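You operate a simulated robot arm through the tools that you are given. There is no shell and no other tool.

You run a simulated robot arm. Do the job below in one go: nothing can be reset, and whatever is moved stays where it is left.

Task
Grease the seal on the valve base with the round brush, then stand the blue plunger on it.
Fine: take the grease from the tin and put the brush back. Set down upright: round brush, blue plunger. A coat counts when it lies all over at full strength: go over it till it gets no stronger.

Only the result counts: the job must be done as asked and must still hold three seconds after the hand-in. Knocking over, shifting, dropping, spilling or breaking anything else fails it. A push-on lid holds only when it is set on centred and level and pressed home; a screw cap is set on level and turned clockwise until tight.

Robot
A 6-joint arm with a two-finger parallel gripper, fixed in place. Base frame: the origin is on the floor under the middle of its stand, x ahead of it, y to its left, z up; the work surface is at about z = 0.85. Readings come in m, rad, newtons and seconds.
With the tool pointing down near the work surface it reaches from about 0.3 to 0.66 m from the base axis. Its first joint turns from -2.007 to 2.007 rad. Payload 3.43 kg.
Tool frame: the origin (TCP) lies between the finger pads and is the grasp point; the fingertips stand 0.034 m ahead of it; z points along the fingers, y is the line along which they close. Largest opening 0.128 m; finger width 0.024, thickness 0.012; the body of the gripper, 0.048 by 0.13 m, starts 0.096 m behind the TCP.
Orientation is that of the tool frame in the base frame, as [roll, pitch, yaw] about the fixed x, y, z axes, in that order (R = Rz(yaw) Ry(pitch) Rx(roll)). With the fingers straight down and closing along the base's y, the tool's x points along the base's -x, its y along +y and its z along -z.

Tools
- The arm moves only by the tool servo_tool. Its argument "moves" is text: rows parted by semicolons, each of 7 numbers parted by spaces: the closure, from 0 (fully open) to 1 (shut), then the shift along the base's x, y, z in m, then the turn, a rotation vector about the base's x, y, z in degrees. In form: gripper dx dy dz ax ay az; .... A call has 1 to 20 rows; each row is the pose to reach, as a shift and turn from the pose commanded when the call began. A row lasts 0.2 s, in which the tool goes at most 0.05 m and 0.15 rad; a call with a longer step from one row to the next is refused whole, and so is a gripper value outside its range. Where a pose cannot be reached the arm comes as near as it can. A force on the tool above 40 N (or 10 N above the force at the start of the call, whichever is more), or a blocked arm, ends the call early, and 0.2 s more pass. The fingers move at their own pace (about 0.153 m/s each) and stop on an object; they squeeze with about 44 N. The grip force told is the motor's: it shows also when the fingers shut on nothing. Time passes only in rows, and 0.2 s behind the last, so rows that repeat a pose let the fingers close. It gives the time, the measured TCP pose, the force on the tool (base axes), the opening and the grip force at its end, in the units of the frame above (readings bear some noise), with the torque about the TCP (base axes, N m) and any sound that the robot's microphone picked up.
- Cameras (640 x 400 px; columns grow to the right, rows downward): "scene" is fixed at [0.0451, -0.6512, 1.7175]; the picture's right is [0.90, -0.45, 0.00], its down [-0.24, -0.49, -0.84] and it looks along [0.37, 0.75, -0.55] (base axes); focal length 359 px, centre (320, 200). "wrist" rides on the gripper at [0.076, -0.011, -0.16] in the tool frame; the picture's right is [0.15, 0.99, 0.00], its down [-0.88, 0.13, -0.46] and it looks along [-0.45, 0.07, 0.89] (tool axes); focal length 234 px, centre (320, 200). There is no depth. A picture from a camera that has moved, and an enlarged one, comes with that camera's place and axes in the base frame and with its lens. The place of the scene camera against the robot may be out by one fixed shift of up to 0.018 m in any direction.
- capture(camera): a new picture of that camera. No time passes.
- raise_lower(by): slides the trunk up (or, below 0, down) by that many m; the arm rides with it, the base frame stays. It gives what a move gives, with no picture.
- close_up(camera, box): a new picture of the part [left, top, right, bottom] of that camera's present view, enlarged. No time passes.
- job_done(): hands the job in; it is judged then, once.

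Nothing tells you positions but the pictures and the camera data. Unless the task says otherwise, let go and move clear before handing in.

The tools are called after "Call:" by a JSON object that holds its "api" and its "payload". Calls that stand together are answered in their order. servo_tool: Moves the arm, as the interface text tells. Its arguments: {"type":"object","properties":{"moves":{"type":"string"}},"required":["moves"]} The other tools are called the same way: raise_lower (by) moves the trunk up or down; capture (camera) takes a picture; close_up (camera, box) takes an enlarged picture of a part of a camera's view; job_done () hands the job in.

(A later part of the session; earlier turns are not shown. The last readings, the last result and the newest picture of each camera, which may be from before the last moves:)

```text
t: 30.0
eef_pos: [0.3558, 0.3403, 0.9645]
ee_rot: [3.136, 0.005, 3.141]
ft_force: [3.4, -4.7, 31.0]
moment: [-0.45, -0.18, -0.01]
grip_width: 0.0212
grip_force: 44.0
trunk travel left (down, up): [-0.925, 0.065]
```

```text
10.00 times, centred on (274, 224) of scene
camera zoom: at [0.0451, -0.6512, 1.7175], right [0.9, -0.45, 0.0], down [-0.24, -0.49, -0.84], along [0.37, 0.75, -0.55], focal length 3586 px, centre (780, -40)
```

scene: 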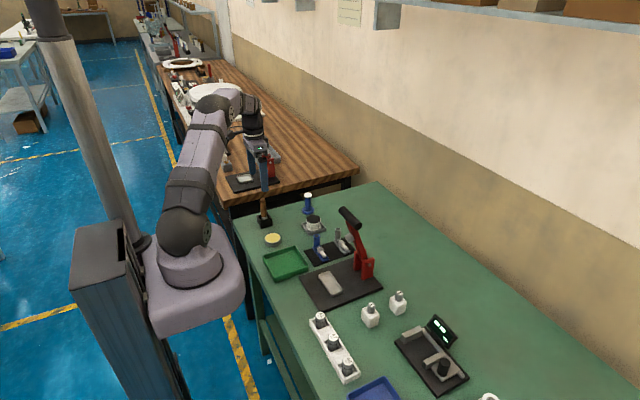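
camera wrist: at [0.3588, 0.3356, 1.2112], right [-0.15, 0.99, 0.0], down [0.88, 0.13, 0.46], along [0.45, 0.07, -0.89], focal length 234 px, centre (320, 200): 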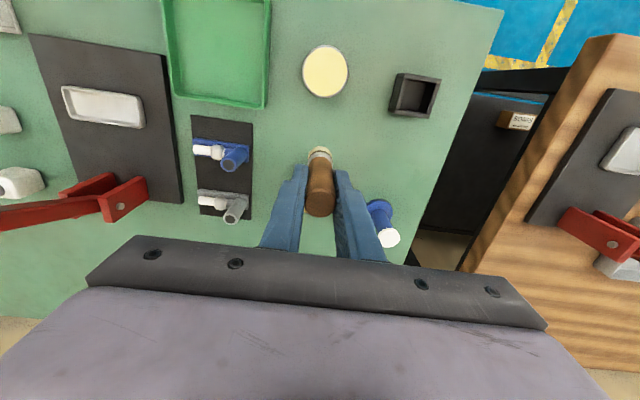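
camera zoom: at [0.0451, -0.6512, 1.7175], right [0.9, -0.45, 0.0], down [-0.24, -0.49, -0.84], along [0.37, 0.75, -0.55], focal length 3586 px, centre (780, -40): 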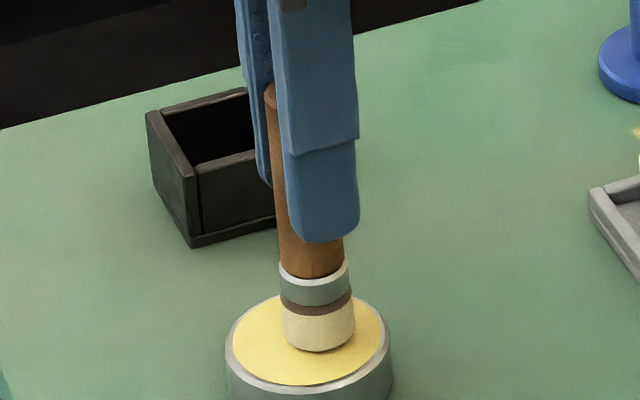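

The brush is still firmly held and freshly loaded. I'm going back over the seal, stopping slightly above the previous contact height.

Call:
{"api": "servo_tool", "payload": {"moves": "1 0 0 0.004 0 0 0; 1 0 0 0.015 0 0 0; 1 0 0 0.04 0 0 0; 1 0 0 0.075 0 0 0; 1 0 0 0.091 0 0 0; 1 0.04 0.002 0.091 0 0 0; 1 0.08 0.0045 0.091 0 0 0; 1 0.12 0.0065 0.091 0 0 0; 1 0.1655 0.0088 0.091 0 0 0; 1 0.1655 0.0088 0.065 0 0 0; 1 0.1655 0.0088 0.045 0 0 0; 1 0.1655 0.0088 0.035 0 0 0; 1 0.1655 0.0088 0.032 0 0 0; 1 0.1655 0.0088 0.032 0 0 0"}}

Call:
{"api": "close_up", "payload": {"camera": "scene", "box": [296, 202, 328, 234]}}

Call:
{"api": "close_up", "payload": {"camera": "wrist", "box": [240, 80, 400, 240]}}

```text
t: 33.0
eef_pos: [0.5206, 0.3506, 0.9938]
ee_rot: [3.14, 0.0, -3.141]
ft_force: [-0.4, 1.0, 0.0]
moment: [0.03, 0.0, -0.02]
grip_width: 0.0214
grip_force: 43.9
trunk travel left (down, up): [-0.925, 0.065]
```

```text
12.50 times, centred on (312, 218) of scene
camera zoom: at [0.0451, -0.6512, 1.7175], right [0.9, -0.45, 0.0], down [-0.24, -0.49, -0.84], along [0.37, 0.75, -0.55], focal length 4483 px, centre (420, -25)
```

zoom: 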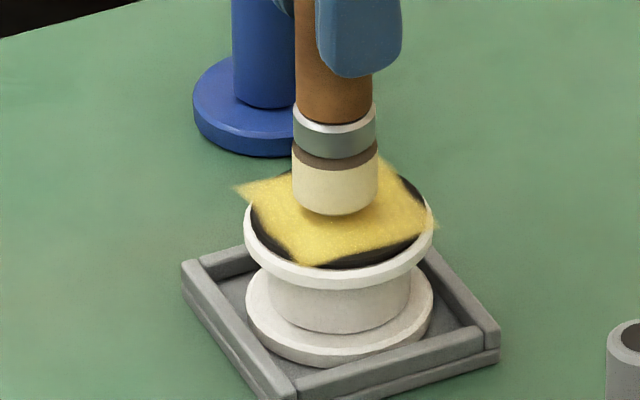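

```text
2.50 times, centred on (320, 160) of wrist
camera zoom: at [0.4437, 0.3406, 1.1524], right [-0.15, 0.99, 0.0], down [0.88, 0.13, 0.46], along [0.45, 0.07, -0.89], focal length 585 px, centre (320, 300)
```

zoom: 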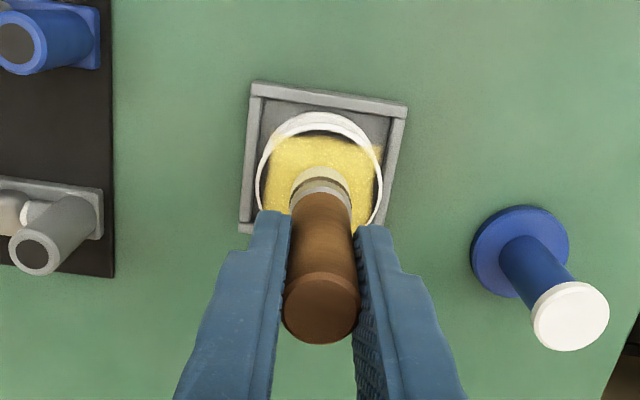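

The brush is about 5 mm above the seal. I'm coming down to contact and making another full pass.

Call:
{"api": "servo_tool", "payload": {"moves": "1 0 0 -0.003 0 0 0; 1 0 0 -0.0055 0 0 0; 1 0.007 0 -0.0055 0 0 0; 1 0.014 0 -0.0055 0 0 0; 1 0.0121 0.007 -0.0055 0 0 0; 1 0.007 0.0121 -0.0055 0 0 0; 1 0 0.014 -0.0055 0 0 0; 1 -0.007 0.0121 -0.0055 0 0 0; 1 -0.0121 0.007 -0.0055 0 0 0; 1 -0.014 0 -0.0055 0 0 0; 1 -0.0121 -0.007 -0.0055 0 0 0; 1 -0.007 -0.0121 -0.0055 0 0 0; 1 0 -0.014 -0.0055 0 0 0; 1 0.007 -0.0121 -0.0055 0 0 0; 1 0.0121 -0.007 -0.0055 0 0 0; 1 0.014 0 -0.0055 0 0 0; 1 0.007 0 -0.0055 0 0 0; 1 0 0 -0.0055 0 0 0; 1 0 0 -0.0055 0 0 0"}}

Call:
{"api": "close_up", "payload": {"camera": "scene", "box": [296, 202, 328, 234]}}

Call:
{"api": "close_up", "payload": {"camera": "wrist", "box": [280, 100, 360, 180]}}

```text
t: 37.0
eef_pos: [0.5198, 0.3495, 0.9874]
ee_rot: [3.14, 0.002, -3.14]
ft_force: [1.4, -0.1, 6.9]
moment: [-0.02, -0.23, 0.03]
grip_width: 0.0217
grip_force: 44.0
trunk travel left (down, up): [-0.925, 0.065]
```

```text
12.50 times, centred on (312, 218) of scene
camera zoom: at [0.0451, -0.6512, 1.7175], right [0.9, -0.45, 0.0], down [-0.24, -0.49, -0.84], along [0.37, 0.75, -0.55], focal length 4483 px, centre (420, -25)
```

zoom: 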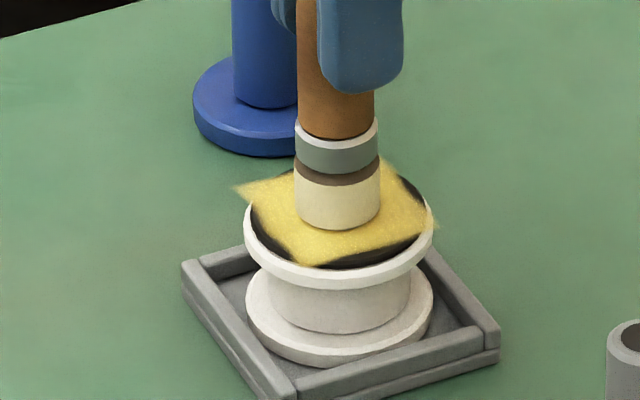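

```text
5.00 times, centred on (320, 140) of wrist
camera zoom: at [0.443, 0.3388, 1.1474], right [-0.15, 0.99, 0.0], down [0.88, 0.13, 0.46], along [0.45, 0.07, -0.89], focal length 1171 px, centre (320, 500)
```

zoom: 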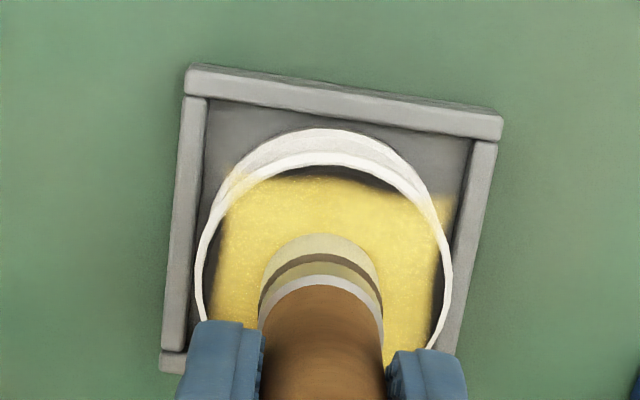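

The coat's strength looks unchanged after the fresh grease, so it seems to be at full strength. I'm making one last pass on a square path for the edges and centre, then lifting off to inspect.

Call:
{"api": "servo_tool", "payload": {"moves": "1 0.007 0 -0.0005 0 0 0; 1 0.014 0 -0.0005 0 0 0; 1 0.014 0.007 -0.0005 0 0 0; 1 0.013 0.013 -0.0005 0 0 0; 1 0.006 0.014 -0.0005 0 0 0; 1 -0.006 0.014 -0.0005 0 0 0; 1 -0.013 0.013 -0.0005 0 0 0; 1 -0.014 0.005 -0.0005 0 0 0; 1 -0.014 -0.005 -0.0005 0 0 0; 1 -0.013 -0.013 -0.0005 0 0 0; 1 -0.005 -0.014 -0.0005 0 0 0; 1 0.005 -0.014 -0.0005 0 0 0; 1 0.013 -0.013 -0.0005 0 0 0; 1 0.013 -0.005 -0.0005 0 0 0; 1 0.005 0 -0.0005 0 0 0; 1 0 0 -0.0005 0 0 0; 1 0 0 0.01 0 0 0; 1 0 0 0.04 0 0 0; 1 0 0 0.07 0 0 0; 1 0 0 0.07 0 0 0"}}

Call:
{"api": "close_up", "payload": {"camera": "scene", "box": [296, 202, 328, 234]}}

Call:
{"api": "close_up", "payload": {"camera": "wrist", "box": [240, 80, 400, 240]}}

```text
t: 41.2
eef_pos: [0.5183, 0.3512, 1.0582]
ee_rot: [3.141, -0.003, -3.141]
ft_force: [1.3, -0.2, -0.9]
moment: [0.01, 0.01, 0.03]
grip_width: 0.0211
grip_force: 43.9
trunk travel left (down, up): [-0.925, 0.065]
```

```text
12.50 times, centred on (312, 218) of scene
camera zoom: at [0.0451, -0.6512, 1.7175], right [0.9, -0.45, 0.0], down [-0.24, -0.49, -0.84], along [0.37, 0.75, -0.55], focal length 4483 px, centre (420, -25)
```

zoom: 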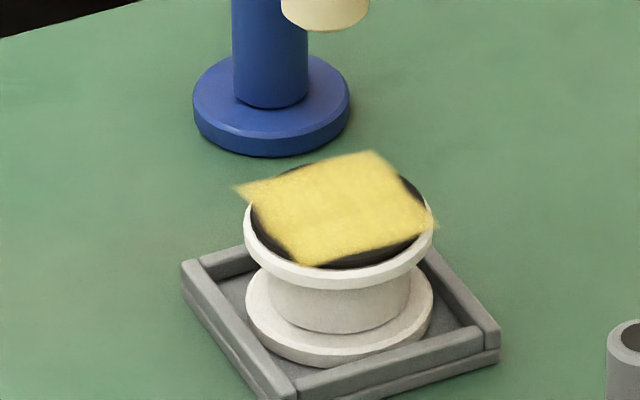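

```text
2.50 times, centred on (320, 160) of wrist
camera zoom: at [0.442, 0.3425, 1.2187], right [-0.15, 0.99, 0.0], down [0.88, 0.13, 0.45], along [0.45, 0.07, -0.89], focal length 585 px, centre (320, 300)
```

zoom: 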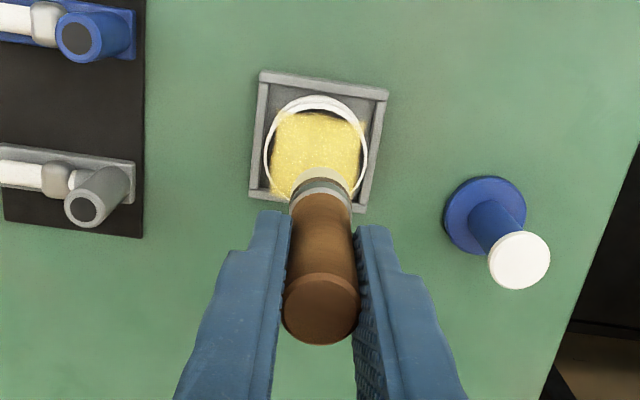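

The seal is evenly covered and looks a bit lighter than before, so it may still have been gaining. I'm making one more pass and comparing the same close-up.

Call:
{"api": "servo_tool", "payload": {"moves": "1 0 0 -0.035 0 0 0; 1 0 0 -0.06 0 0 0; 1 0.01 0 -0.068 0 0 0; 1 0.014 0 -0.071 0 0 0; 1 0.013 0.009 -0.071 0 0 0; 1 0.006 0.014 -0.071 0 0 0; 1 -0.005 0.014 -0.071 0 0 0; 1 -0.012 0.01 -0.071 0 0 0; 1 -0.014 0 -0.071 0 0 0; 1 -0.012 -0.01 -0.071 0 0 0; 1 -0.005 -0.014 -0.071 0 0 0; 1 0.006 -0.014 -0.071 0 0 0; 1 0.013 -0.009 -0.071 0 0 0; 1 0.009 0 -0.071 0 0 0; 1 0 0.005 -0.071 0 0 0; 1 -0.004 -0.004 -0.071 0 0 0; 1 0 0 -0.071 0 0 0; 1 0 0 -0.05 0 0 0; 1 0 0 -0.015 0 0 0; 1 0 0 0 0 0 0"}}

Call:
{"api": "close_up", "payload": {"camera": "scene", "box": [296, 202, 328, 234]}}

Call:
{"api": "close_up", "payload": {"camera": "wrist", "box": [240, 80, 400, 240]}}

```text
t: 45.4
eef_pos: [0.518, 0.35, 1.0573]
ee_rot: [3.14, 0.0, 3.142]
ft_force: [0.3, 0.6, -0.1]
moment: [0.0, 0.03, 0.01]
grip_width: 0.0212
grip_force: 43.7
trunk travel left (down, up): [-0.925, 0.065]
```

```text
12.50 times, centred on (312, 218) of scene
camera zoom: at [0.0451, -0.6512, 1.7175], right [0.9, -0.45, 0.0], down [-0.24, -0.49, -0.84], along [0.37, 0.75, -0.55], focal length 4483 px, centre (420, -25)
```

zoom: 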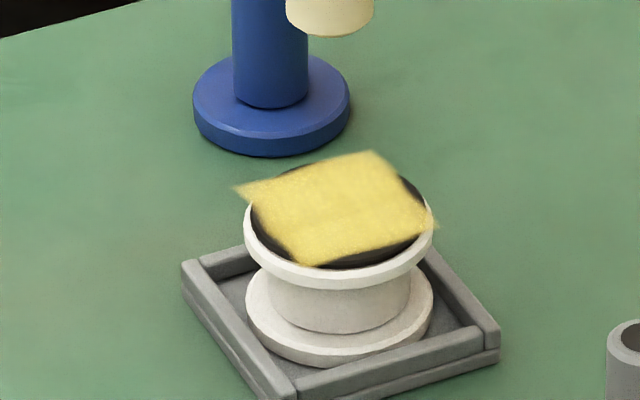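

```text
2.50 times, centred on (320, 160) of wrist
camera zoom: at [0.4422, 0.3401, 1.2179], right [-0.15, 0.99, 0.0], down [0.88, 0.13, 0.46], along [0.45, 0.07, -0.89], focal length 585 px, centre (320, 300)
```

zoom: 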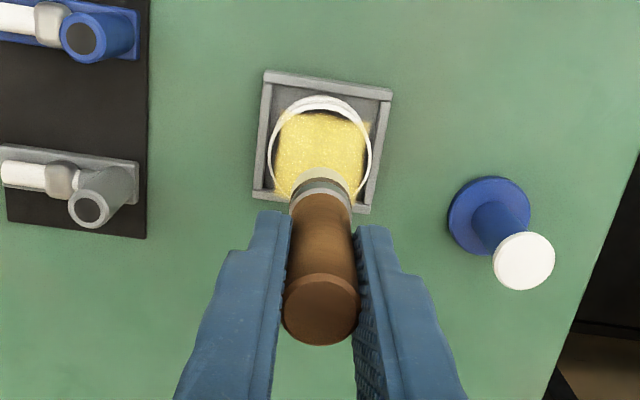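

No further change, so the coat is at full strength. Next I'm carrying the brush back over its holder and stopping just above it to check alignment.

Call:
{"api": "servo_tool", "payload": {"moves": "1 -0.04 0.028 0.004 0 0 0; 1 -0.08 0.056 0.0045 0 0 0; 1 -0.12 0.084 0.0045 0 0 0; 1 -0.1571 0.1101 0.0045 0 0 0; 1 -0.1571 0.1101 0.0045 0 0 0; 1 -0.1571 0.1101 -0.025 0 0 0; 1 -0.1571 0.1101 -0.045 0 0 0; 1 -0.1571 0.1101 -0.045 0 0 0; 1 -0.1571 0.1101 -0.045 0 0 0"}}

Call:
{"api": "close_up", "payload": {"camera": "scene", "box": [244, 190, 284, 230]}}

Call:
{"api": "close_up", "payload": {"camera": "wrist", "box": [260, 100, 380, 220]}}

```text
t: 47.4
eef_pos: [0.3622, 0.4564, 1.0122]
ee_rot: [3.141, -0.001, -3.14]
ft_force: [-0.7, -0.1, -1.0]
moment: [-0.03, 0.04, -0.02]
grip_width: 0.0213
grip_force: 43.6
trunk travel left (down, up): [-0.925, 0.065]
```

```text
10.00 times, centred on (264, 210) of scene
camera zoom: at [0.0451, -0.6512, 1.7175], right [0.9, -0.45, 0.0], down [-0.24, -0.49, -0.84], along [0.37, 0.75, -0.55], focal length 3586 px, centre (880, 100)
```

zoom: 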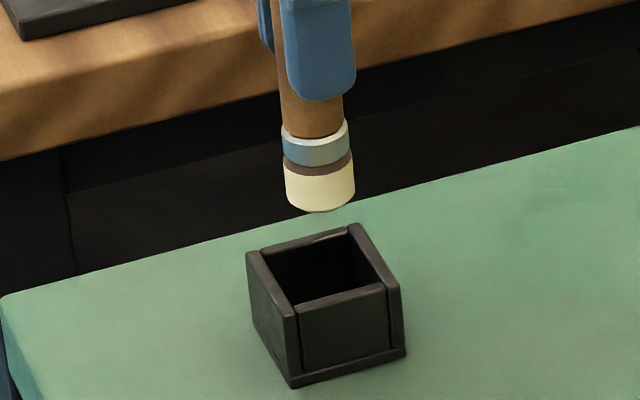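

```text
3.33 times, centred on (320, 160) of wrist
camera zoom: at [0.2858, 0.4465, 1.1718], right [-0.15, 0.99, 0.0], down [0.88, 0.13, 0.46], along [0.45, 0.07, -0.89], focal length 781 px, centre (320, 333)
```

zoom: 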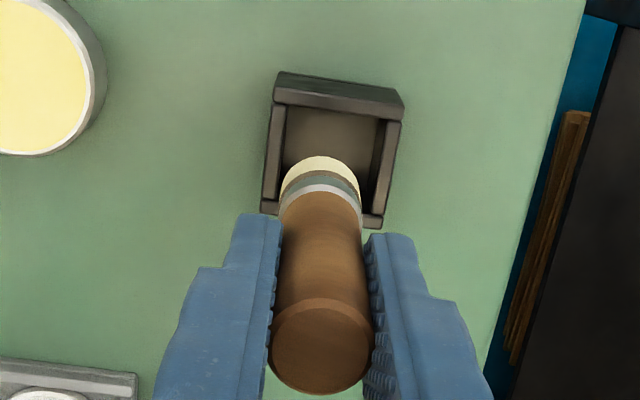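

The holder's opening is about 34 mm wide for a 26 mm brush. I'm shifting slightly towards the holder's centre and lowering to just above the rim to re-check.

Call:
{"api": "servo_tool", "payload": {"moves": "1 -0.0015 0.002 0 0 0 0; 1 -0.0015 0.002 -0.015 0 0 0; 1 -0.0015 0.002 -0.028 0 0 0; 1 -0.0015 0.002 -0.028 0 0 0; 1 -0.0015 0.002 -0.028 0 0 0"}}

Call:
{"api": "close_up", "payload": {"camera": "scene", "box": [244, 190, 284, 230]}}

Call:
{"api": "close_up", "payload": {"camera": "wrist", "box": [260, 100, 380, 220]}}

```text
t: 48.6
eef_pos: [0.3623, 0.461, 0.9828]
ee_rot: [-3.141, -0.001, -3.141]
ft_force: [0.6, 0.3, -0.8]
moment: [-0.02, 0.02, 0.02]
grip_width: 0.0214
grip_force: 43.4
trunk travel left (down, up): [-0.925, 0.065]
```

```text
10.00 times, centred on (264, 210) of scene
camera zoom: at [0.0451, -0.6512, 1.7175], right [0.9, -0.45, 0.0], down [-0.24, -0.49, -0.84], along [0.37, 0.75, -0.55], focal length 3586 px, centre (880, 100)
```

zoom: 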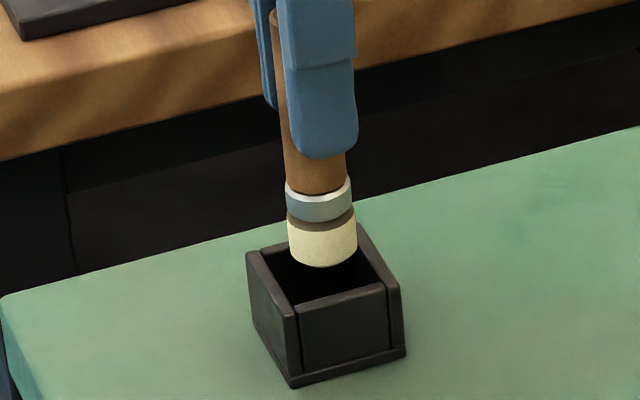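

```text
3.33 times, centred on (320, 160) of wrist
camera zoom: at [0.2856, 0.45, 1.144], right [-0.15, 0.99, 0.0], down [0.88, 0.13, 0.46], along [0.45, 0.07, -0.89], focal length 781 px, centre (320, 333)
```

zoom: 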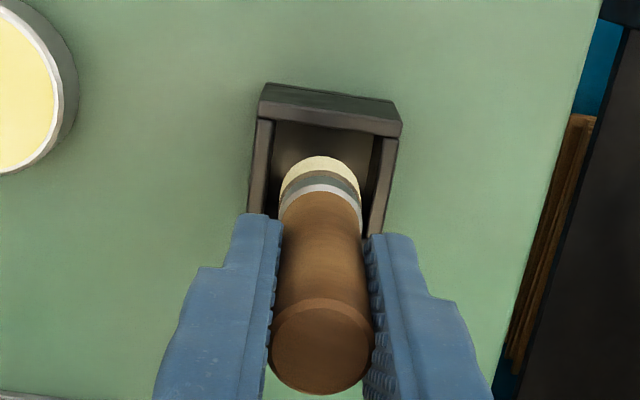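

I need a sharper look at the rim before inserting.

Call:
{"api": "close_up", "payload": {"camera": "wrist", "box": [295, 118, 345, 168]}}

Call:
{"api": "close_up", "payload": {"camera": "scene", "box": [256, 208, 274, 226]}}

```text
8.00 times, centred on (320, 143) of wrist
camera zoom: at [0.2856, 0.45, 1.144], right [-0.15, 0.99, 0.0], down [0.88, 0.13, 0.46], along [0.45, 0.07, -0.89], focal length 1873 px, centre (320, 656)
```

zoom: 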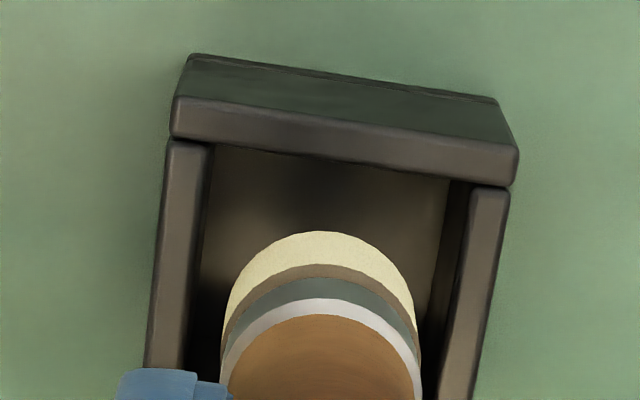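

```text
16.00 times, centred on (265, 217) of scene
camera zoom: at [0.0451, -0.6512, 1.7175], right [0.9, -0.45, 0.0], down [-0.24, -0.49, -0.84], along [0.37, 0.75, -0.55], focal length 5738 px, centre (1200, -72)
```

zoom: 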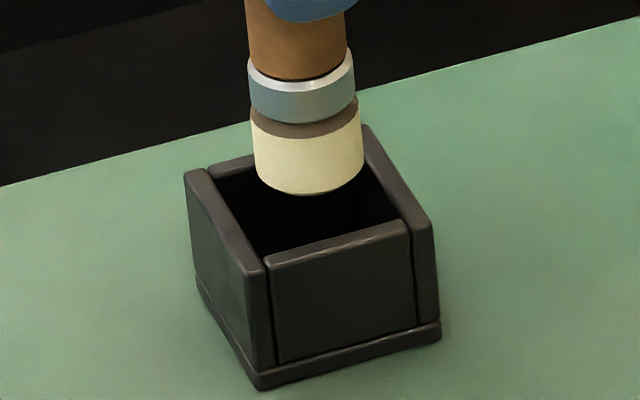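

The opening is about 37 mm, and the brush is within roughly 2–4 mm of its centre. I'm nudging it 1.5 mm in −x and lowering it into the holder, watching for any side force.

Call:
{"api": "servo_tool", "payload": {"moves": "1 -0.0015 0 0 0 0 0; 1 -0.0015 0 -0.006 0 0 0; 1 -0.0015 0 -0.012 0 0 0; 1 -0.0015 0 -0.018 0 0 0; 1 -0.0015 0 -0.024 0 0 0; 1 -0.0015 0 -0.03 0 0 0; 1 -0.0015 0 -0.03 0 0 0"}}

Call:
{"api": "close_up", "payload": {"camera": "scene", "box": [252, 200, 276, 224]}}

Call:
{"api": "close_up", "payload": {"camera": "wrist", "box": [280, 110, 360, 190]}}

```text
t: 50.2
eef_pos: [0.3609, 0.4622, 0.9539]
ee_rot: [-3.141, 0.001, 3.141]
ft_force: [0.3, 0.5, -1.2]
moment: [0.01, 0.02, 0.0]
grip_width: 0.0212
grip_force: 44.5
trunk travel left (down, up): [-0.925, 0.065]
```

```text
16.00 times, centred on (264, 212) of scene
camera zoom: at [0.0451, -0.6512, 1.7175], right [0.9, -0.45, 0.0], down [-0.24, -0.49, -0.84], along [0.37, 0.75, -0.55], focal length 5738 px, centre (1216, 8)
```

zoom: 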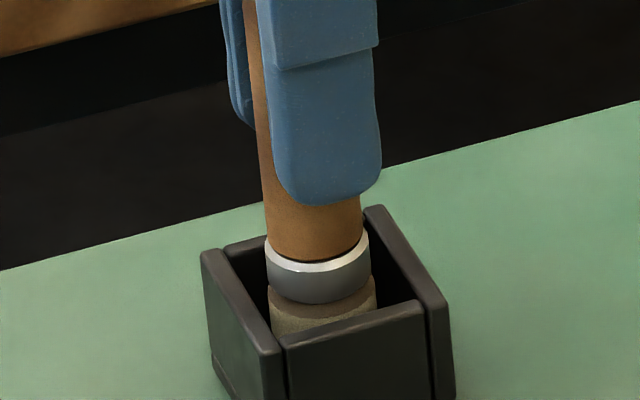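

```text
5.00 times, centred on (320, 150) of wrist
camera zoom: at [0.2836, 0.4514, 1.1142], right [-0.15, 0.99, 0.0], down [0.88, 0.13, 0.46], along [0.45, 0.07, -0.89], focal length 1171 px, centre (320, 450)
```

zoom: 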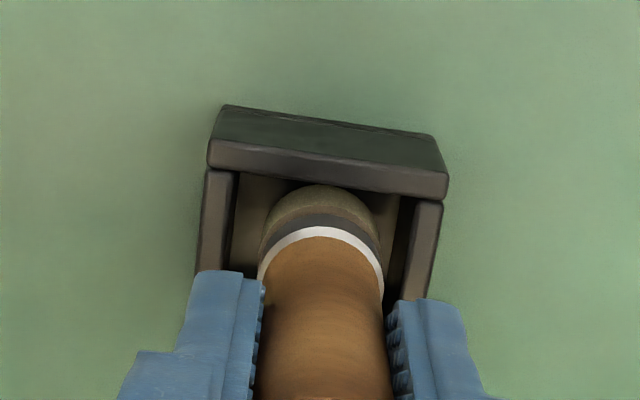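

The brush is inside the holder without touching the walls. I'm lowering it further in small steps to the floor.

Call:
{"api": "servo_tool", "payload": {"moves": "1 0 0 -0.003 0 0 0; 1 0 0 -0.006 0 0 0; 1 0 0 -0.008 0 0 0; 1 0 0 -0.008 0 0 0"}}

```text
t: 51.2
eef_pos: [0.3609, 0.4615, 0.9465]
ee_rot: [3.139, 0.001, 3.14]
ft_force: [1.6, 0.3, 5.8]
moment: [-0.03, -0.14, 0.01]
grip_width: 0.0214
grip_force: 43.9
trunk travel left (down, up): [-0.925, 0.065]
```

There's gentle contact (5.8 N), so the brush should be on the holder's floor. I'm checking before letting go.

Call:
{"api": "close_up", "payload": {"camera": "scene", "box": [252, 195, 276, 219]}}

Call:
{"api": "close_up", "payload": {"camera": "wrist", "box": [280, 110, 360, 190]}}

```text
16.00 times, centred on (264, 207) of scene
camera zoom: at [0.0451, -0.6512, 1.7175], right [0.9, -0.45, 0.0], down [-0.24, -0.49, -0.84], along [0.37, 0.75, -0.55], focal length 5738 px, centre (1216, 88)
```

zoom: 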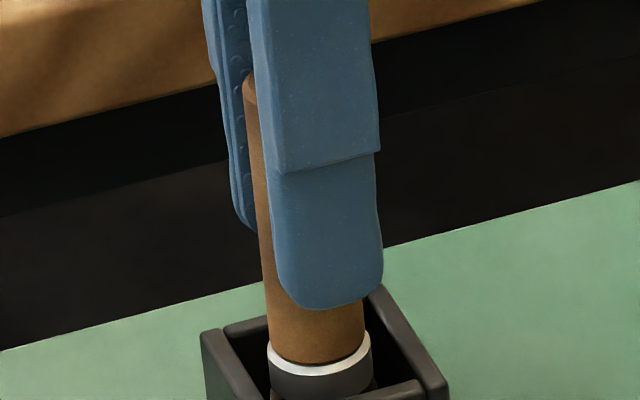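

```text
5.00 times, centred on (320, 150) of wrist
camera zoom: at [0.2831, 0.4508, 1.1073], right [-0.15, 0.99, 0.0], down [0.88, 0.13, 0.46], along [0.45, 0.07, -0.89], focal length 1171 px, centre (320, 450)
```

zoom: 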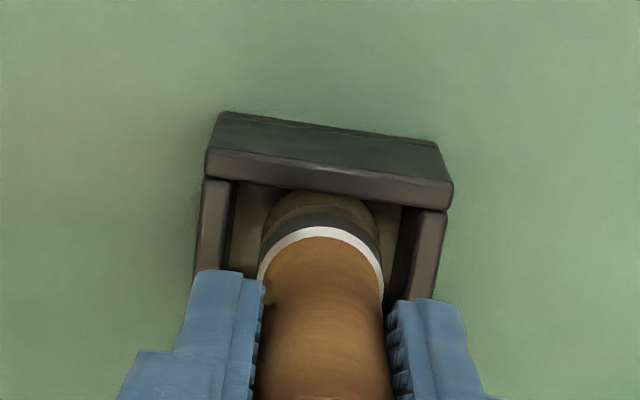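

The brush stands on the holder's floor. I'm opening the fingers gently and lifting straight up.

Call:
{"api": "servo_tool", "payload": {"moves": "0.75 0 0 0.0005 0 0 0; 0.6 0 0 0.0005 0 0 0; 0.6 0 0 0.0005 0 0 0; 0.6 0 0 0.01 0 0 0; 0.6 0 0 0.03 0 0 0; 0.6 0 0 0.06 0 0 0; 0.6 0 0 0.1 0 0 0; 0.6 0 0 0.14 0 0 0; 0.6 0 0 0.14 0 0 0"}}

Call:
{"api": "close_up", "payload": {"camera": "scene", "box": [230, 180, 294, 244]}}

Call:
{"api": "capture", "payload": {"camera": "wrist"}}

```text
t: 53.2
eef_pos: [0.3569, 0.4597, 1.0867]
ee_rot: [3.142, 0.0, 3.141]
ft_force: [-0.5, -0.1, 0.1]
moment: [-0.01, -0.01, -0.02]
grip_width: 0.0511
grip_force: 0.1
trunk travel left (down, up): [-0.925, 0.065]
```

```text
6.25 times, centred on (262, 212) of scene
camera zoom: at [0.0451, -0.6512, 1.7175], right [0.9, -0.45, 0.0], down [-0.24, -0.49, -0.84], along [0.37, 0.75, -0.55], focal length 2242 px, centre (682, 125)
```

zoom: 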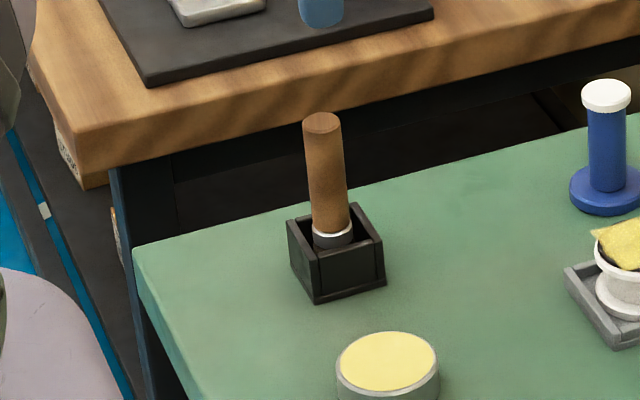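

```text
taken
camera wrist: at [0.2812, 0.4493, 1.2464], right [-0.15, 0.99, 0.0], down [0.88, 0.13, 0.46], along [0.45, 0.07, -0.89], focal length 234 px, centre (320, 200)
```

wrist: 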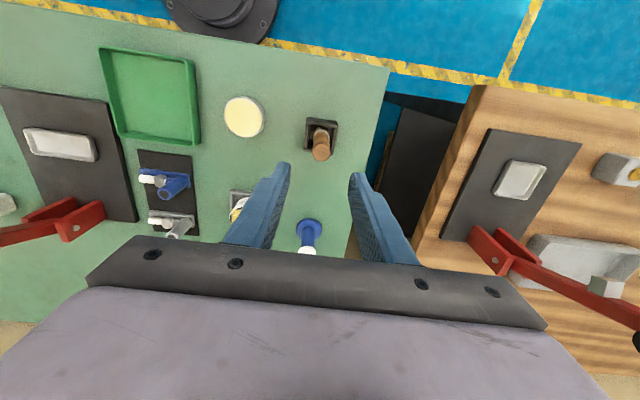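

The brush stands upright in its holder. For the plunger at about (0.548, 0.4655), I'll tilt the tool 25° towards +x to gain reach and move to a pre-grasp pose behind and above it.

Call:
{"api": "servo_tool", "payload": {"moves": "0.45 0.03 0.001 0.01 0 0 0; 0.45 0.06 0.002 0.01 0 -6 0; 0.45 0.09 0.003 0 0 -12 0; 0.45 0.12 0.004 -0.02 0 -18 0; 0.45 0.1357 0.005 -0.04 0 -25 0; 0.45 0.1357 0.005 -0.04 0 -25 0; 0.45 0.1357 0.005 -0.04 0 -25 0"}}

Call:
{"api": "capture", "payload": {"camera": "wrist"}}

Call:
{"api": "capture", "payload": {"camera": "scene"}}

```text
t: 54.8
eef_pos: [0.491, 0.4665, 1.0446]
ee_rot: [3.141, 0.435, 3.141]
ft_force: [0.3, 0.4, -0.4]
moment: [0.03, 0.02, 0.02]
grip_width: 0.0706
grip_force: 0.0
trunk travel left (down, up): [-0.925, 0.065]
```

```text
taken
camera wrist: at [0.3551, 0.4572, 1.158], right [-0.13, 0.99, -0.06], down [0.6, 0.13, 0.79], along [0.79, 0.07, -0.62], focal length 234 px, centre (320, 200)
```

wrist: 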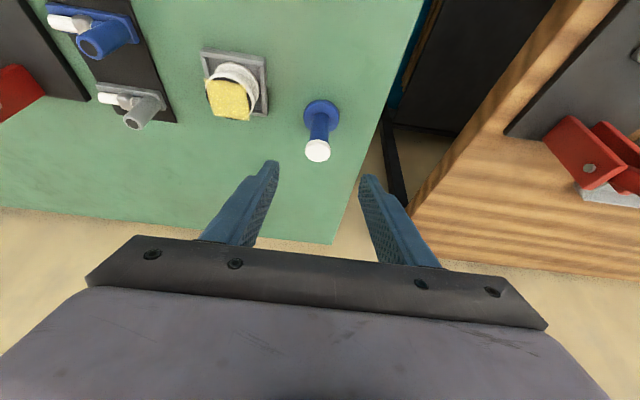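

```text
taken
```

scene: 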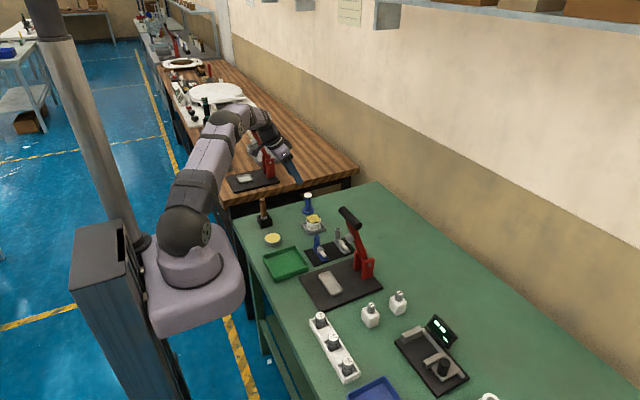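

The tilted pose is reached. I'm zooming in on the plunger to align with it.

Call:
{"api": "close_up", "payload": {"camera": "wrist", "box": [280, 80, 360, 180]}}

Call:
{"api": "close_up", "payload": {"camera": "wrist", "box": [190, 40, 350, 170]}}

Call:
{"api": "close_up", "payload": {"camera": "scene", "box": [270, 160, 334, 224]}}

```text
4.00 times, centred on (320, 130) of wrist
camera zoom: at [0.3551, 0.4572, 1.158], right [-0.13, 0.99, -0.06], down [0.6, 0.13, 0.79], along [0.79, 0.07, -0.62], focal length 937 px, centre (320, 480)
```

zoom: 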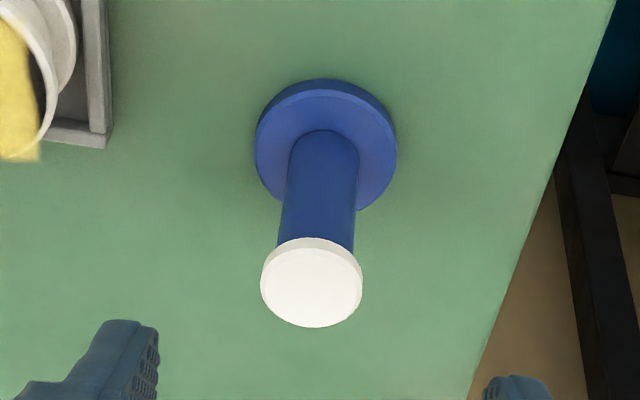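

```text
3.08 times, centred on (270, 105) of wrist
camera zoom: at [0.3551, 0.4572, 1.158], right [-0.13, 0.99, -0.06], down [0.6, 0.13, 0.79], along [0.79, 0.07, -0.62], focal length 720 px, centre (474, 492)
```

zoom: 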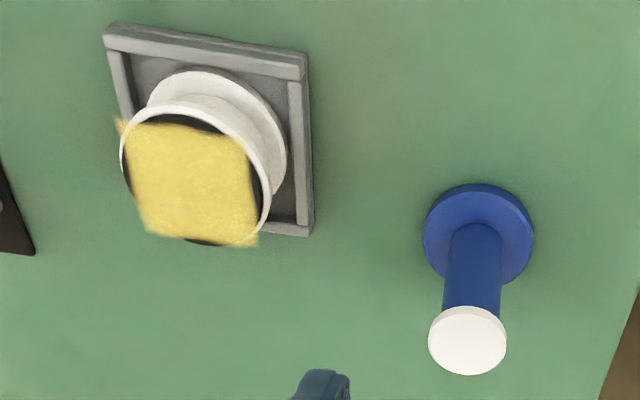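

```text
6.25 times, centred on (302, 192) of scene
camera zoom: at [0.0451, -0.6512, 1.7175], right [0.9, -0.45, 0.0], down [-0.24, -0.49, -0.84], along [0.37, 0.75, -0.55], focal length 2242 px, centre (432, 250)
```

zoom: 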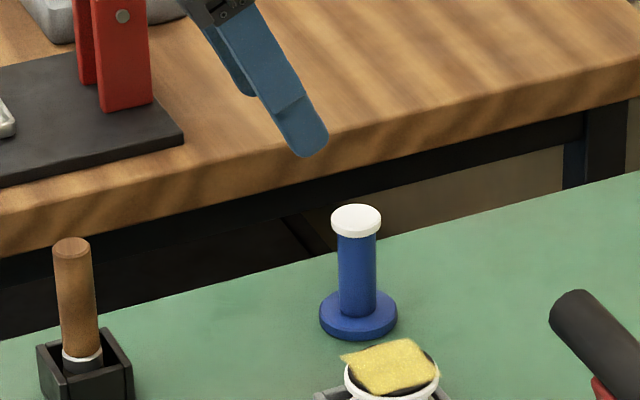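

Plunger top is at about (0.549, 0.466, 0.932). I'm advancing along the tool axis until the fingertips are just above the knob, then I'll check centring.

Call:
{"api": "servo_tool", "payload": {"moves": "0.45 0.012 -0.0003 -0.024 0 0 0; 0.45 0.024 -0.0006 -0.048 0 0 0; 0.45 0.034 -0.001 -0.069 0 0 0; 0.45 0.034 -0.001 -0.069 0 0 0; 0.45 0.034 -0.001 -0.069 0 0 0"}}

Call:
{"api": "capture", "payload": {"camera": "wrist"}}

Call:
{"api": "close_up", "payload": {"camera": "wrist", "box": [260, 110, 380, 230]}}

Call:
{"api": "close_up", "payload": {"camera": "scene", "box": [270, 160, 334, 224]}}

```text
t: 56.0
eef_pos: [0.5279, 0.4646, 0.9787]
ee_rot: [3.141, 0.436, 3.141]
ft_force: [-0.1, -0.4, 1.2]
moment: [-0.01, 0.04, -0.02]
grip_width: 0.0705
grip_force: 0.0
trunk travel left (down, up): [-0.925, 0.065]
```

```text
taken
camera wrist: at [0.3918, 0.455, 1.0906], right [-0.13, 0.99, -0.06], down [0.61, 0.13, 0.78], along [0.78, 0.07, -0.62], focal length 234 px, centre (320, 200)
```

wrist: 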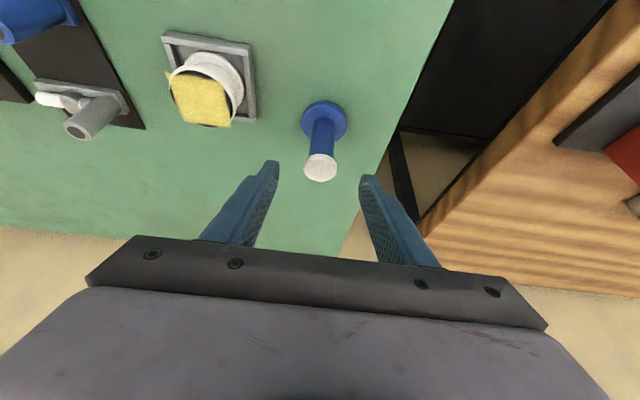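

```text
3.33 times, centred on (320, 170) of wrist
camera zoom: at [0.3918, 0.455, 1.0906], right [-0.13, 0.99, -0.06], down [0.61, 0.13, 0.78], along [0.78, 0.07, -0.62], focal length 781 px, centre (320, 300)
```

zoom: 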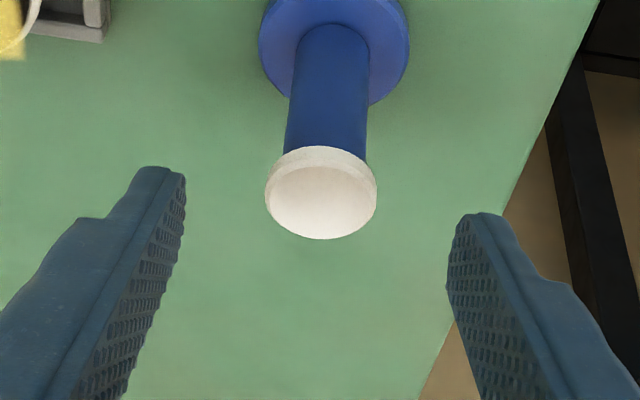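

```text
6.25 times, centred on (302, 192) of scene
camera zoom: at [0.0451, -0.6512, 1.7175], right [0.9, -0.45, 0.0], down [-0.24, -0.49, -0.84], along [0.37, 0.75, -0.55], focal length 2242 px, centre (432, 250)
```

zoom: 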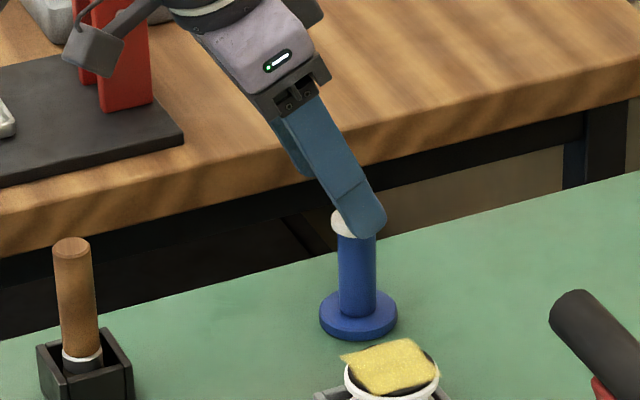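

Well centred. I'm moving the fingers around the knob and checking before closing.

Call:
{"api": "servo_tool", "payload": {"moves": "0.45 0.007 0.0003 -0.017 0 0 0; 0.45 0.014 0.0006 -0.034 0 0 0; 0.45 0.0205 0.0008 -0.05 0 0 0; 0.55 0.0205 0.0008 -0.05 0 0 0; 0.65 0.0205 0.0008 -0.05 0 0 0"}}

Call:
{"api": "close_up", "payload": {"camera": "wrist", "box": [260, 130, 380, 250]}}

Call:
{"api": "close_up", "payload": {"camera": "scene", "box": [290, 180, 330, 220]}}

```text
t: 57.2
eef_pos: [0.5453, 0.4603, 0.9285]
ee_rot: [3.141, 0.438, 3.14]
ft_force: [0.8, -0.1, 0.3]
moment: [0.0, -0.01, 0.06]
grip_width: 0.0446
grip_force: 0.0
out of reach, approached as far as the arm can: row 3, 4, 5
trunk travel left (down, up): [-0.925, 0.065]
```

```text
3.33 times, centred on (320, 190) of wrist
camera zoom: at [0.4078, 0.4509, 1.0416], right [-0.13, 0.99, -0.06], down [0.61, 0.13, 0.79], along [0.78, 0.07, -0.62], focal length 781 px, centre (320, 233)
```

zoom: 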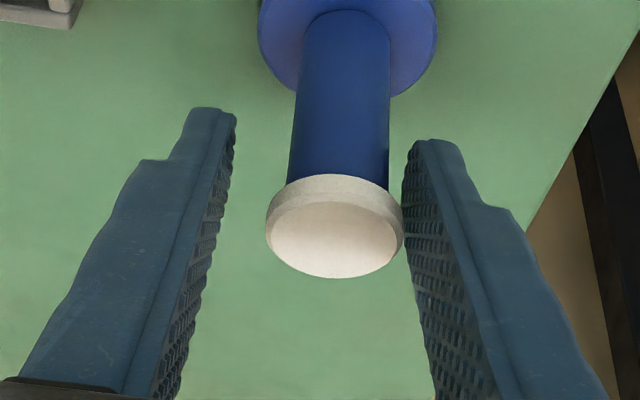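

```text
10.00 times, centred on (310, 200) of scene
camera zoom: at [0.0451, -0.6512, 1.7175], right [0.9, -0.45, 0.0], down [-0.24, -0.49, -0.84], along [0.37, 0.75, -0.55], focal length 3586 px, centre (420, 200)
```

zoom: 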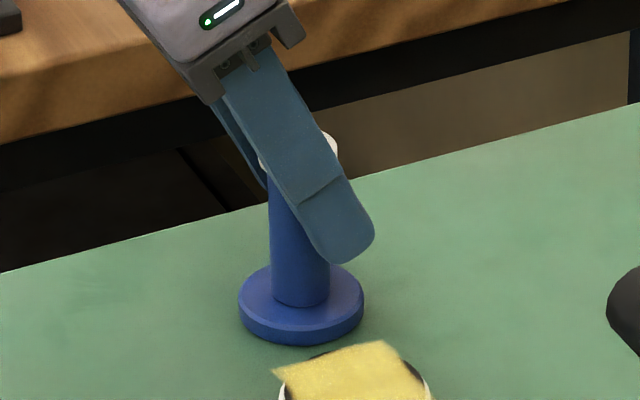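

The arm is at its reach limit here, about 4–5 mm short, so I won't close. I'm backing off and turning the lean 30° towards the radial direction, which brings the wrist about 2 cm closer.

Call:
{"api": "servo_tool", "payload": {"moves": "0.45 -0.009 0 0.02 0 0 0; 0.45 -0.02 0 0.045 0 0 0; 0.45 -0.033 -0.002 0.07 0 0 0; 0.45 -0.036 -0.006 0.08 0 0 6; 0.45 -0.036 -0.01 0.08 0 0 12; 0.45 -0.036 -0.014 0.08 0 0 18; 0.45 -0.036 -0.018 0.08 0 0 24; 0.45 -0.036 -0.02 0.08 0 0 30; 0.45 -0.036 -0.02 0.08 0 0 30; 0.45 -0.036 -0.02 0.08 0 0 30"}}

Call:
{"api": "capture", "payload": {"camera": "wrist"}}

Call:
{"api": "close_up", "payload": {"camera": "wrist", "box": [260, 90, 380, 210]}}

Call:
{"api": "close_up", "payload": {"camera": "scene", "box": [260, 160, 340, 240]}}

```text
t: 59.4
eef_pos: [0.5075, 0.4411, 1.0072]
ee_rot: [-3.142, 0.437, -2.618]
ft_force: [0.0, 0.3, -0.2]
moment: [0.01, 0.02, 0.03]
grip_width: 0.0705
grip_force: 0.1
trunk travel left (down, up): [-0.925, 0.065]
```

```text
taken
camera wrist: at [0.395, 0.364, 1.1206], right [-0.61, 0.79, -0.06], down [0.46, 0.42, 0.79], along [0.65, 0.45, -0.62], focal length 234 px, centre (320, 200)
```

wrist: 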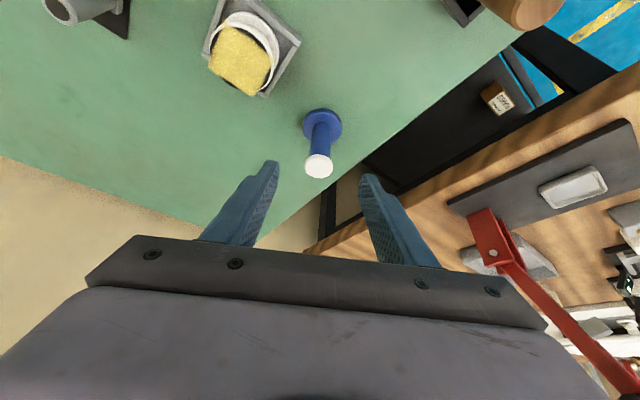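

```text
3.33 times, centred on (320, 150) of wrist
camera zoom: at [0.395, 0.364, 1.1206], right [-0.61, 0.79, -0.06], down [0.46, 0.42, 0.79], along [0.65, 0.45, -0.62], focal length 781 px, centre (320, 367)
```

zoom: 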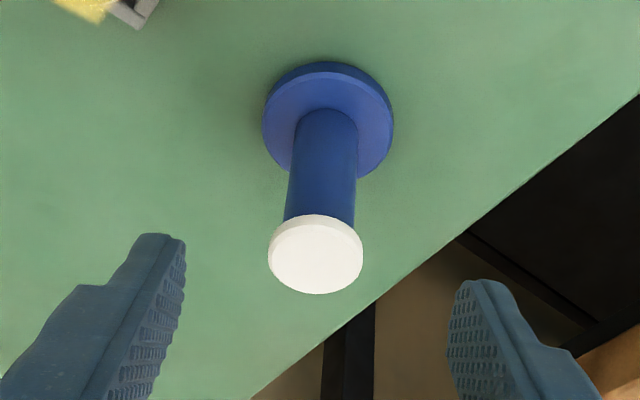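

```text
5.00 times, centred on (300, 200) of scene
camera zoom: at [0.0451, -0.6512, 1.7175], right [0.9, -0.45, 0.0], down [-0.24, -0.49, -0.84], along [0.37, 0.75, -0.55], focal length 1793 px, centre (420, 200)
```

zoom: 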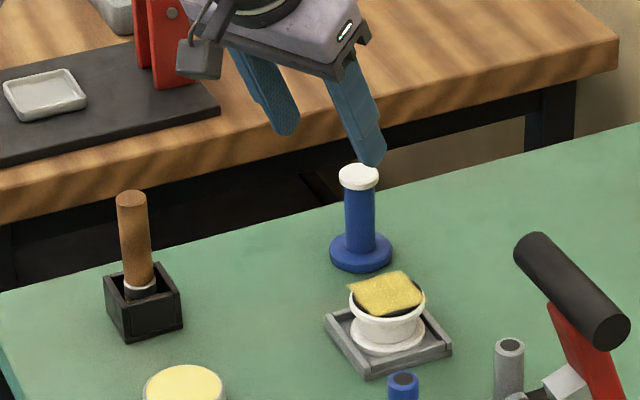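

The new lean gives margin. I'm shifting slightly, then advancing along the tool axis around the knob.

Call:
{"api": "servo_tool", "payload": {"moves": "0.45 0.0075 0.0055 0 0 0 0; 0.45 0.0156 0.0102 -0.02 0 0 0; 0.45 0.0236 0.0148 -0.04 0 0 0; 0.45 0.0317 0.0195 -0.06 0 0 0; 0.45 0.0397 0.0241 -0.0797 0 0 0; 0.45 0.0397 0.0241 -0.0797 0 0 0; 0.45 0.0397 0.0241 -0.0797 0 0 0"}}

Call:
{"api": "close_up", "payload": {"camera": "wrist", "box": [260, 130, 380, 250]}}

Call:
{"api": "close_up", "payload": {"camera": "scene", "box": [290, 180, 330, 220]}}

```text
t: 61.0
eef_pos: [0.5439, 0.4641, 0.9288]
ee_rot: [3.14, 0.437, -2.617]
ft_force: [-0.1, 0.6, -0.9]
moment: [0.0, 0.0, 0.0]
grip_width: 0.0704
grip_force: 0.0
trunk travel left (down, up): [-0.925, 0.065]
```

```text
3.33 times, centred on (320, 190) of wrist
camera zoom: at [0.4317, 0.3883, 1.0424], right [-0.61, 0.79, -0.06], down [0.46, 0.42, 0.79], along [0.65, 0.45, -0.62], focal length 781 px, centre (320, 233)
```

zoom: 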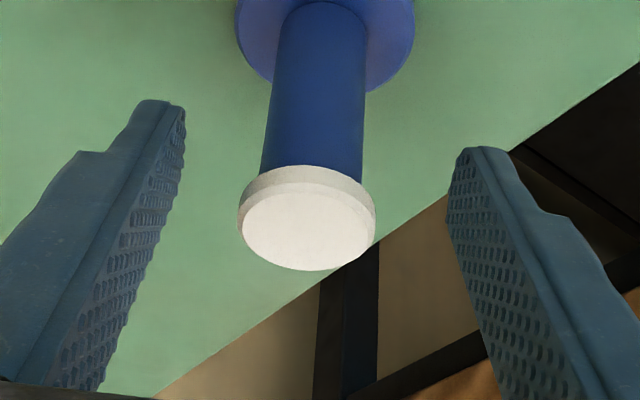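

```text
10.00 times, centred on (310, 200) of scene
camera zoom: at [0.0451, -0.6512, 1.7175], right [0.9, -0.45, 0.0], down [-0.24, -0.49, -0.84], along [0.37, 0.75, -0.55], focal length 3586 px, centre (420, 200)
```

zoom: 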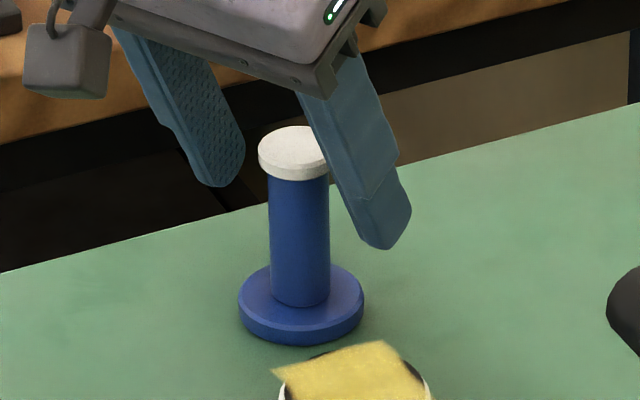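

The knob sits about 2–3 mm off between the fingers. I'm correcting that, then closing gently.

Call:
{"api": "servo_tool", "payload": {"moves": "0.45 0.0033 -0.0007 -0.0015 0 0 0; 0.55 0.0033 -0.0007 -0.0015 0 0 0; 0.62 0.0033 -0.0007 -0.0015 0 0 0; 0.67 0.0033 -0.0007 -0.0015 0 0 0"}}

Call:
{"api": "close_up", "payload": {"camera": "wrist", "box": [260, 130, 380, 250]}}

Call:
{"api": "close_up", "payload": {"camera": "scene", "box": [290, 180, 330, 220]}}

```text
t: 62.0
eef_pos: [0.5477, 0.4646, 0.9288]
ee_rot: [3.141, 0.437, -2.619]
ft_force: [0.0, -0.5, 0.0]
moment: [-0.03, 0.03, -0.02]
grip_width: 0.0421
grip_force: 0.1
trunk travel left (down, up): [-0.925, 0.065]
```

```text
3.33 times, centred on (320, 190) of wrist
camera zoom: at [0.4356, 0.3875, 1.0414], right [-0.61, 0.79, -0.06], down [0.46, 0.42, 0.79], along [0.65, 0.45, -0.62], focal length 781 px, centre (320, 233)
```

zoom: 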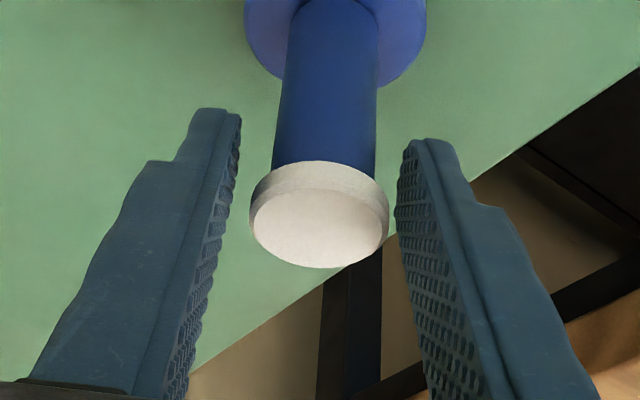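

```text
10.00 times, centred on (310, 200) of scene
camera zoom: at [0.0451, -0.6512, 1.7175], right [0.9, -0.45, 0.0], down [-0.24, -0.49, -0.84], along [0.37, 0.75, -0.55], focal length 3586 px, centre (420, 200)
```

zoom: 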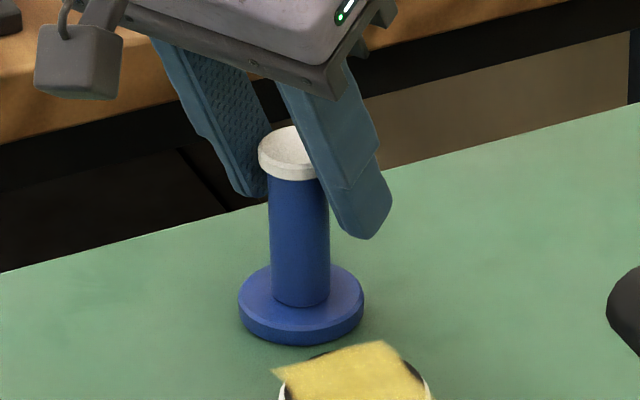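

Centred now, with near-equal gaps on both sides. I'm closing slowly onto the knob.

Call:
{"api": "servo_tool", "payload": {"moves": "0.7 0 0 0 0 0 0; 0.73 0 0 0 0 0 0; 0.75 0 0 0 0 0 0; 0.77 0 0 0 0 0 0; 1 0 0 0 0 0 0; 1 0 0 0 0 0 0; 1 0 0 0 0 0 0"}}

Call:
{"api": "close_up", "payload": {"camera": "wrist", "box": [260, 130, 380, 250]}}

Call:
{"api": "close_up", "payload": {"camera": "scene", "box": [290, 180, 330, 220]}}

```text
t: 63.6
eef_pos: [0.5487, 0.4653, 0.9283]
ee_rot: [3.14, 0.436, -2.618]
ft_force: [0.3, 0.2, 0.3]
moment: [-0.02, -0.02, 0.02]
grip_width: 0.0306
grip_force: 43.8
trunk travel left (down, up): [-0.925, 0.065]
```

```text
3.33 times, centred on (320, 190) of wrist
camera zoom: at [0.4356, 0.3876, 1.0415], right [-0.61, 0.79, -0.06], down [0.46, 0.42, 0.79], along [0.65, 0.45, -0.62], focal length 781 px, centre (320, 233)
```

zoom: 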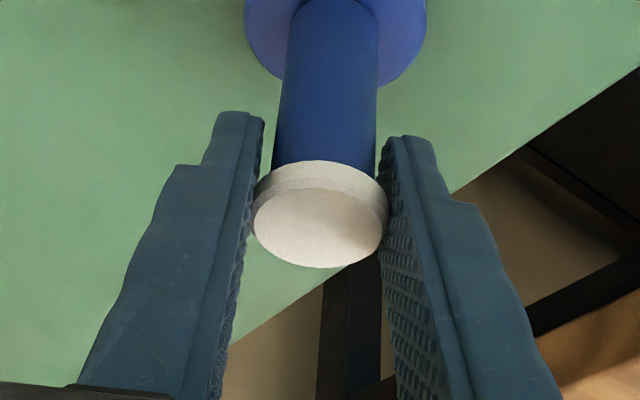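

```text
10.00 times, centred on (310, 200) of scene
camera zoom: at [0.0451, -0.6512, 1.7175], right [0.9, -0.45, 0.0], down [-0.24, -0.49, -0.84], along [0.37, 0.75, -0.55], focal length 3586 px, centre (420, 200)
```

zoom: 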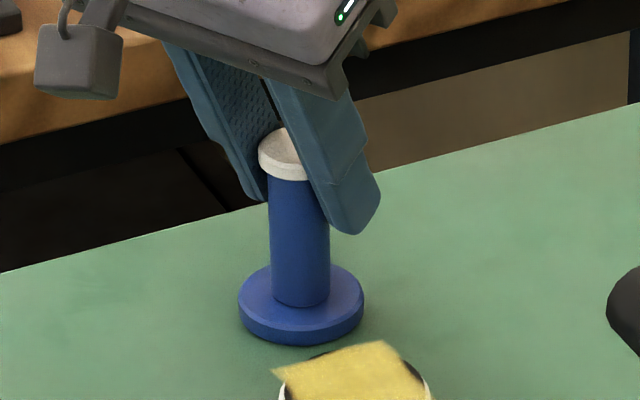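

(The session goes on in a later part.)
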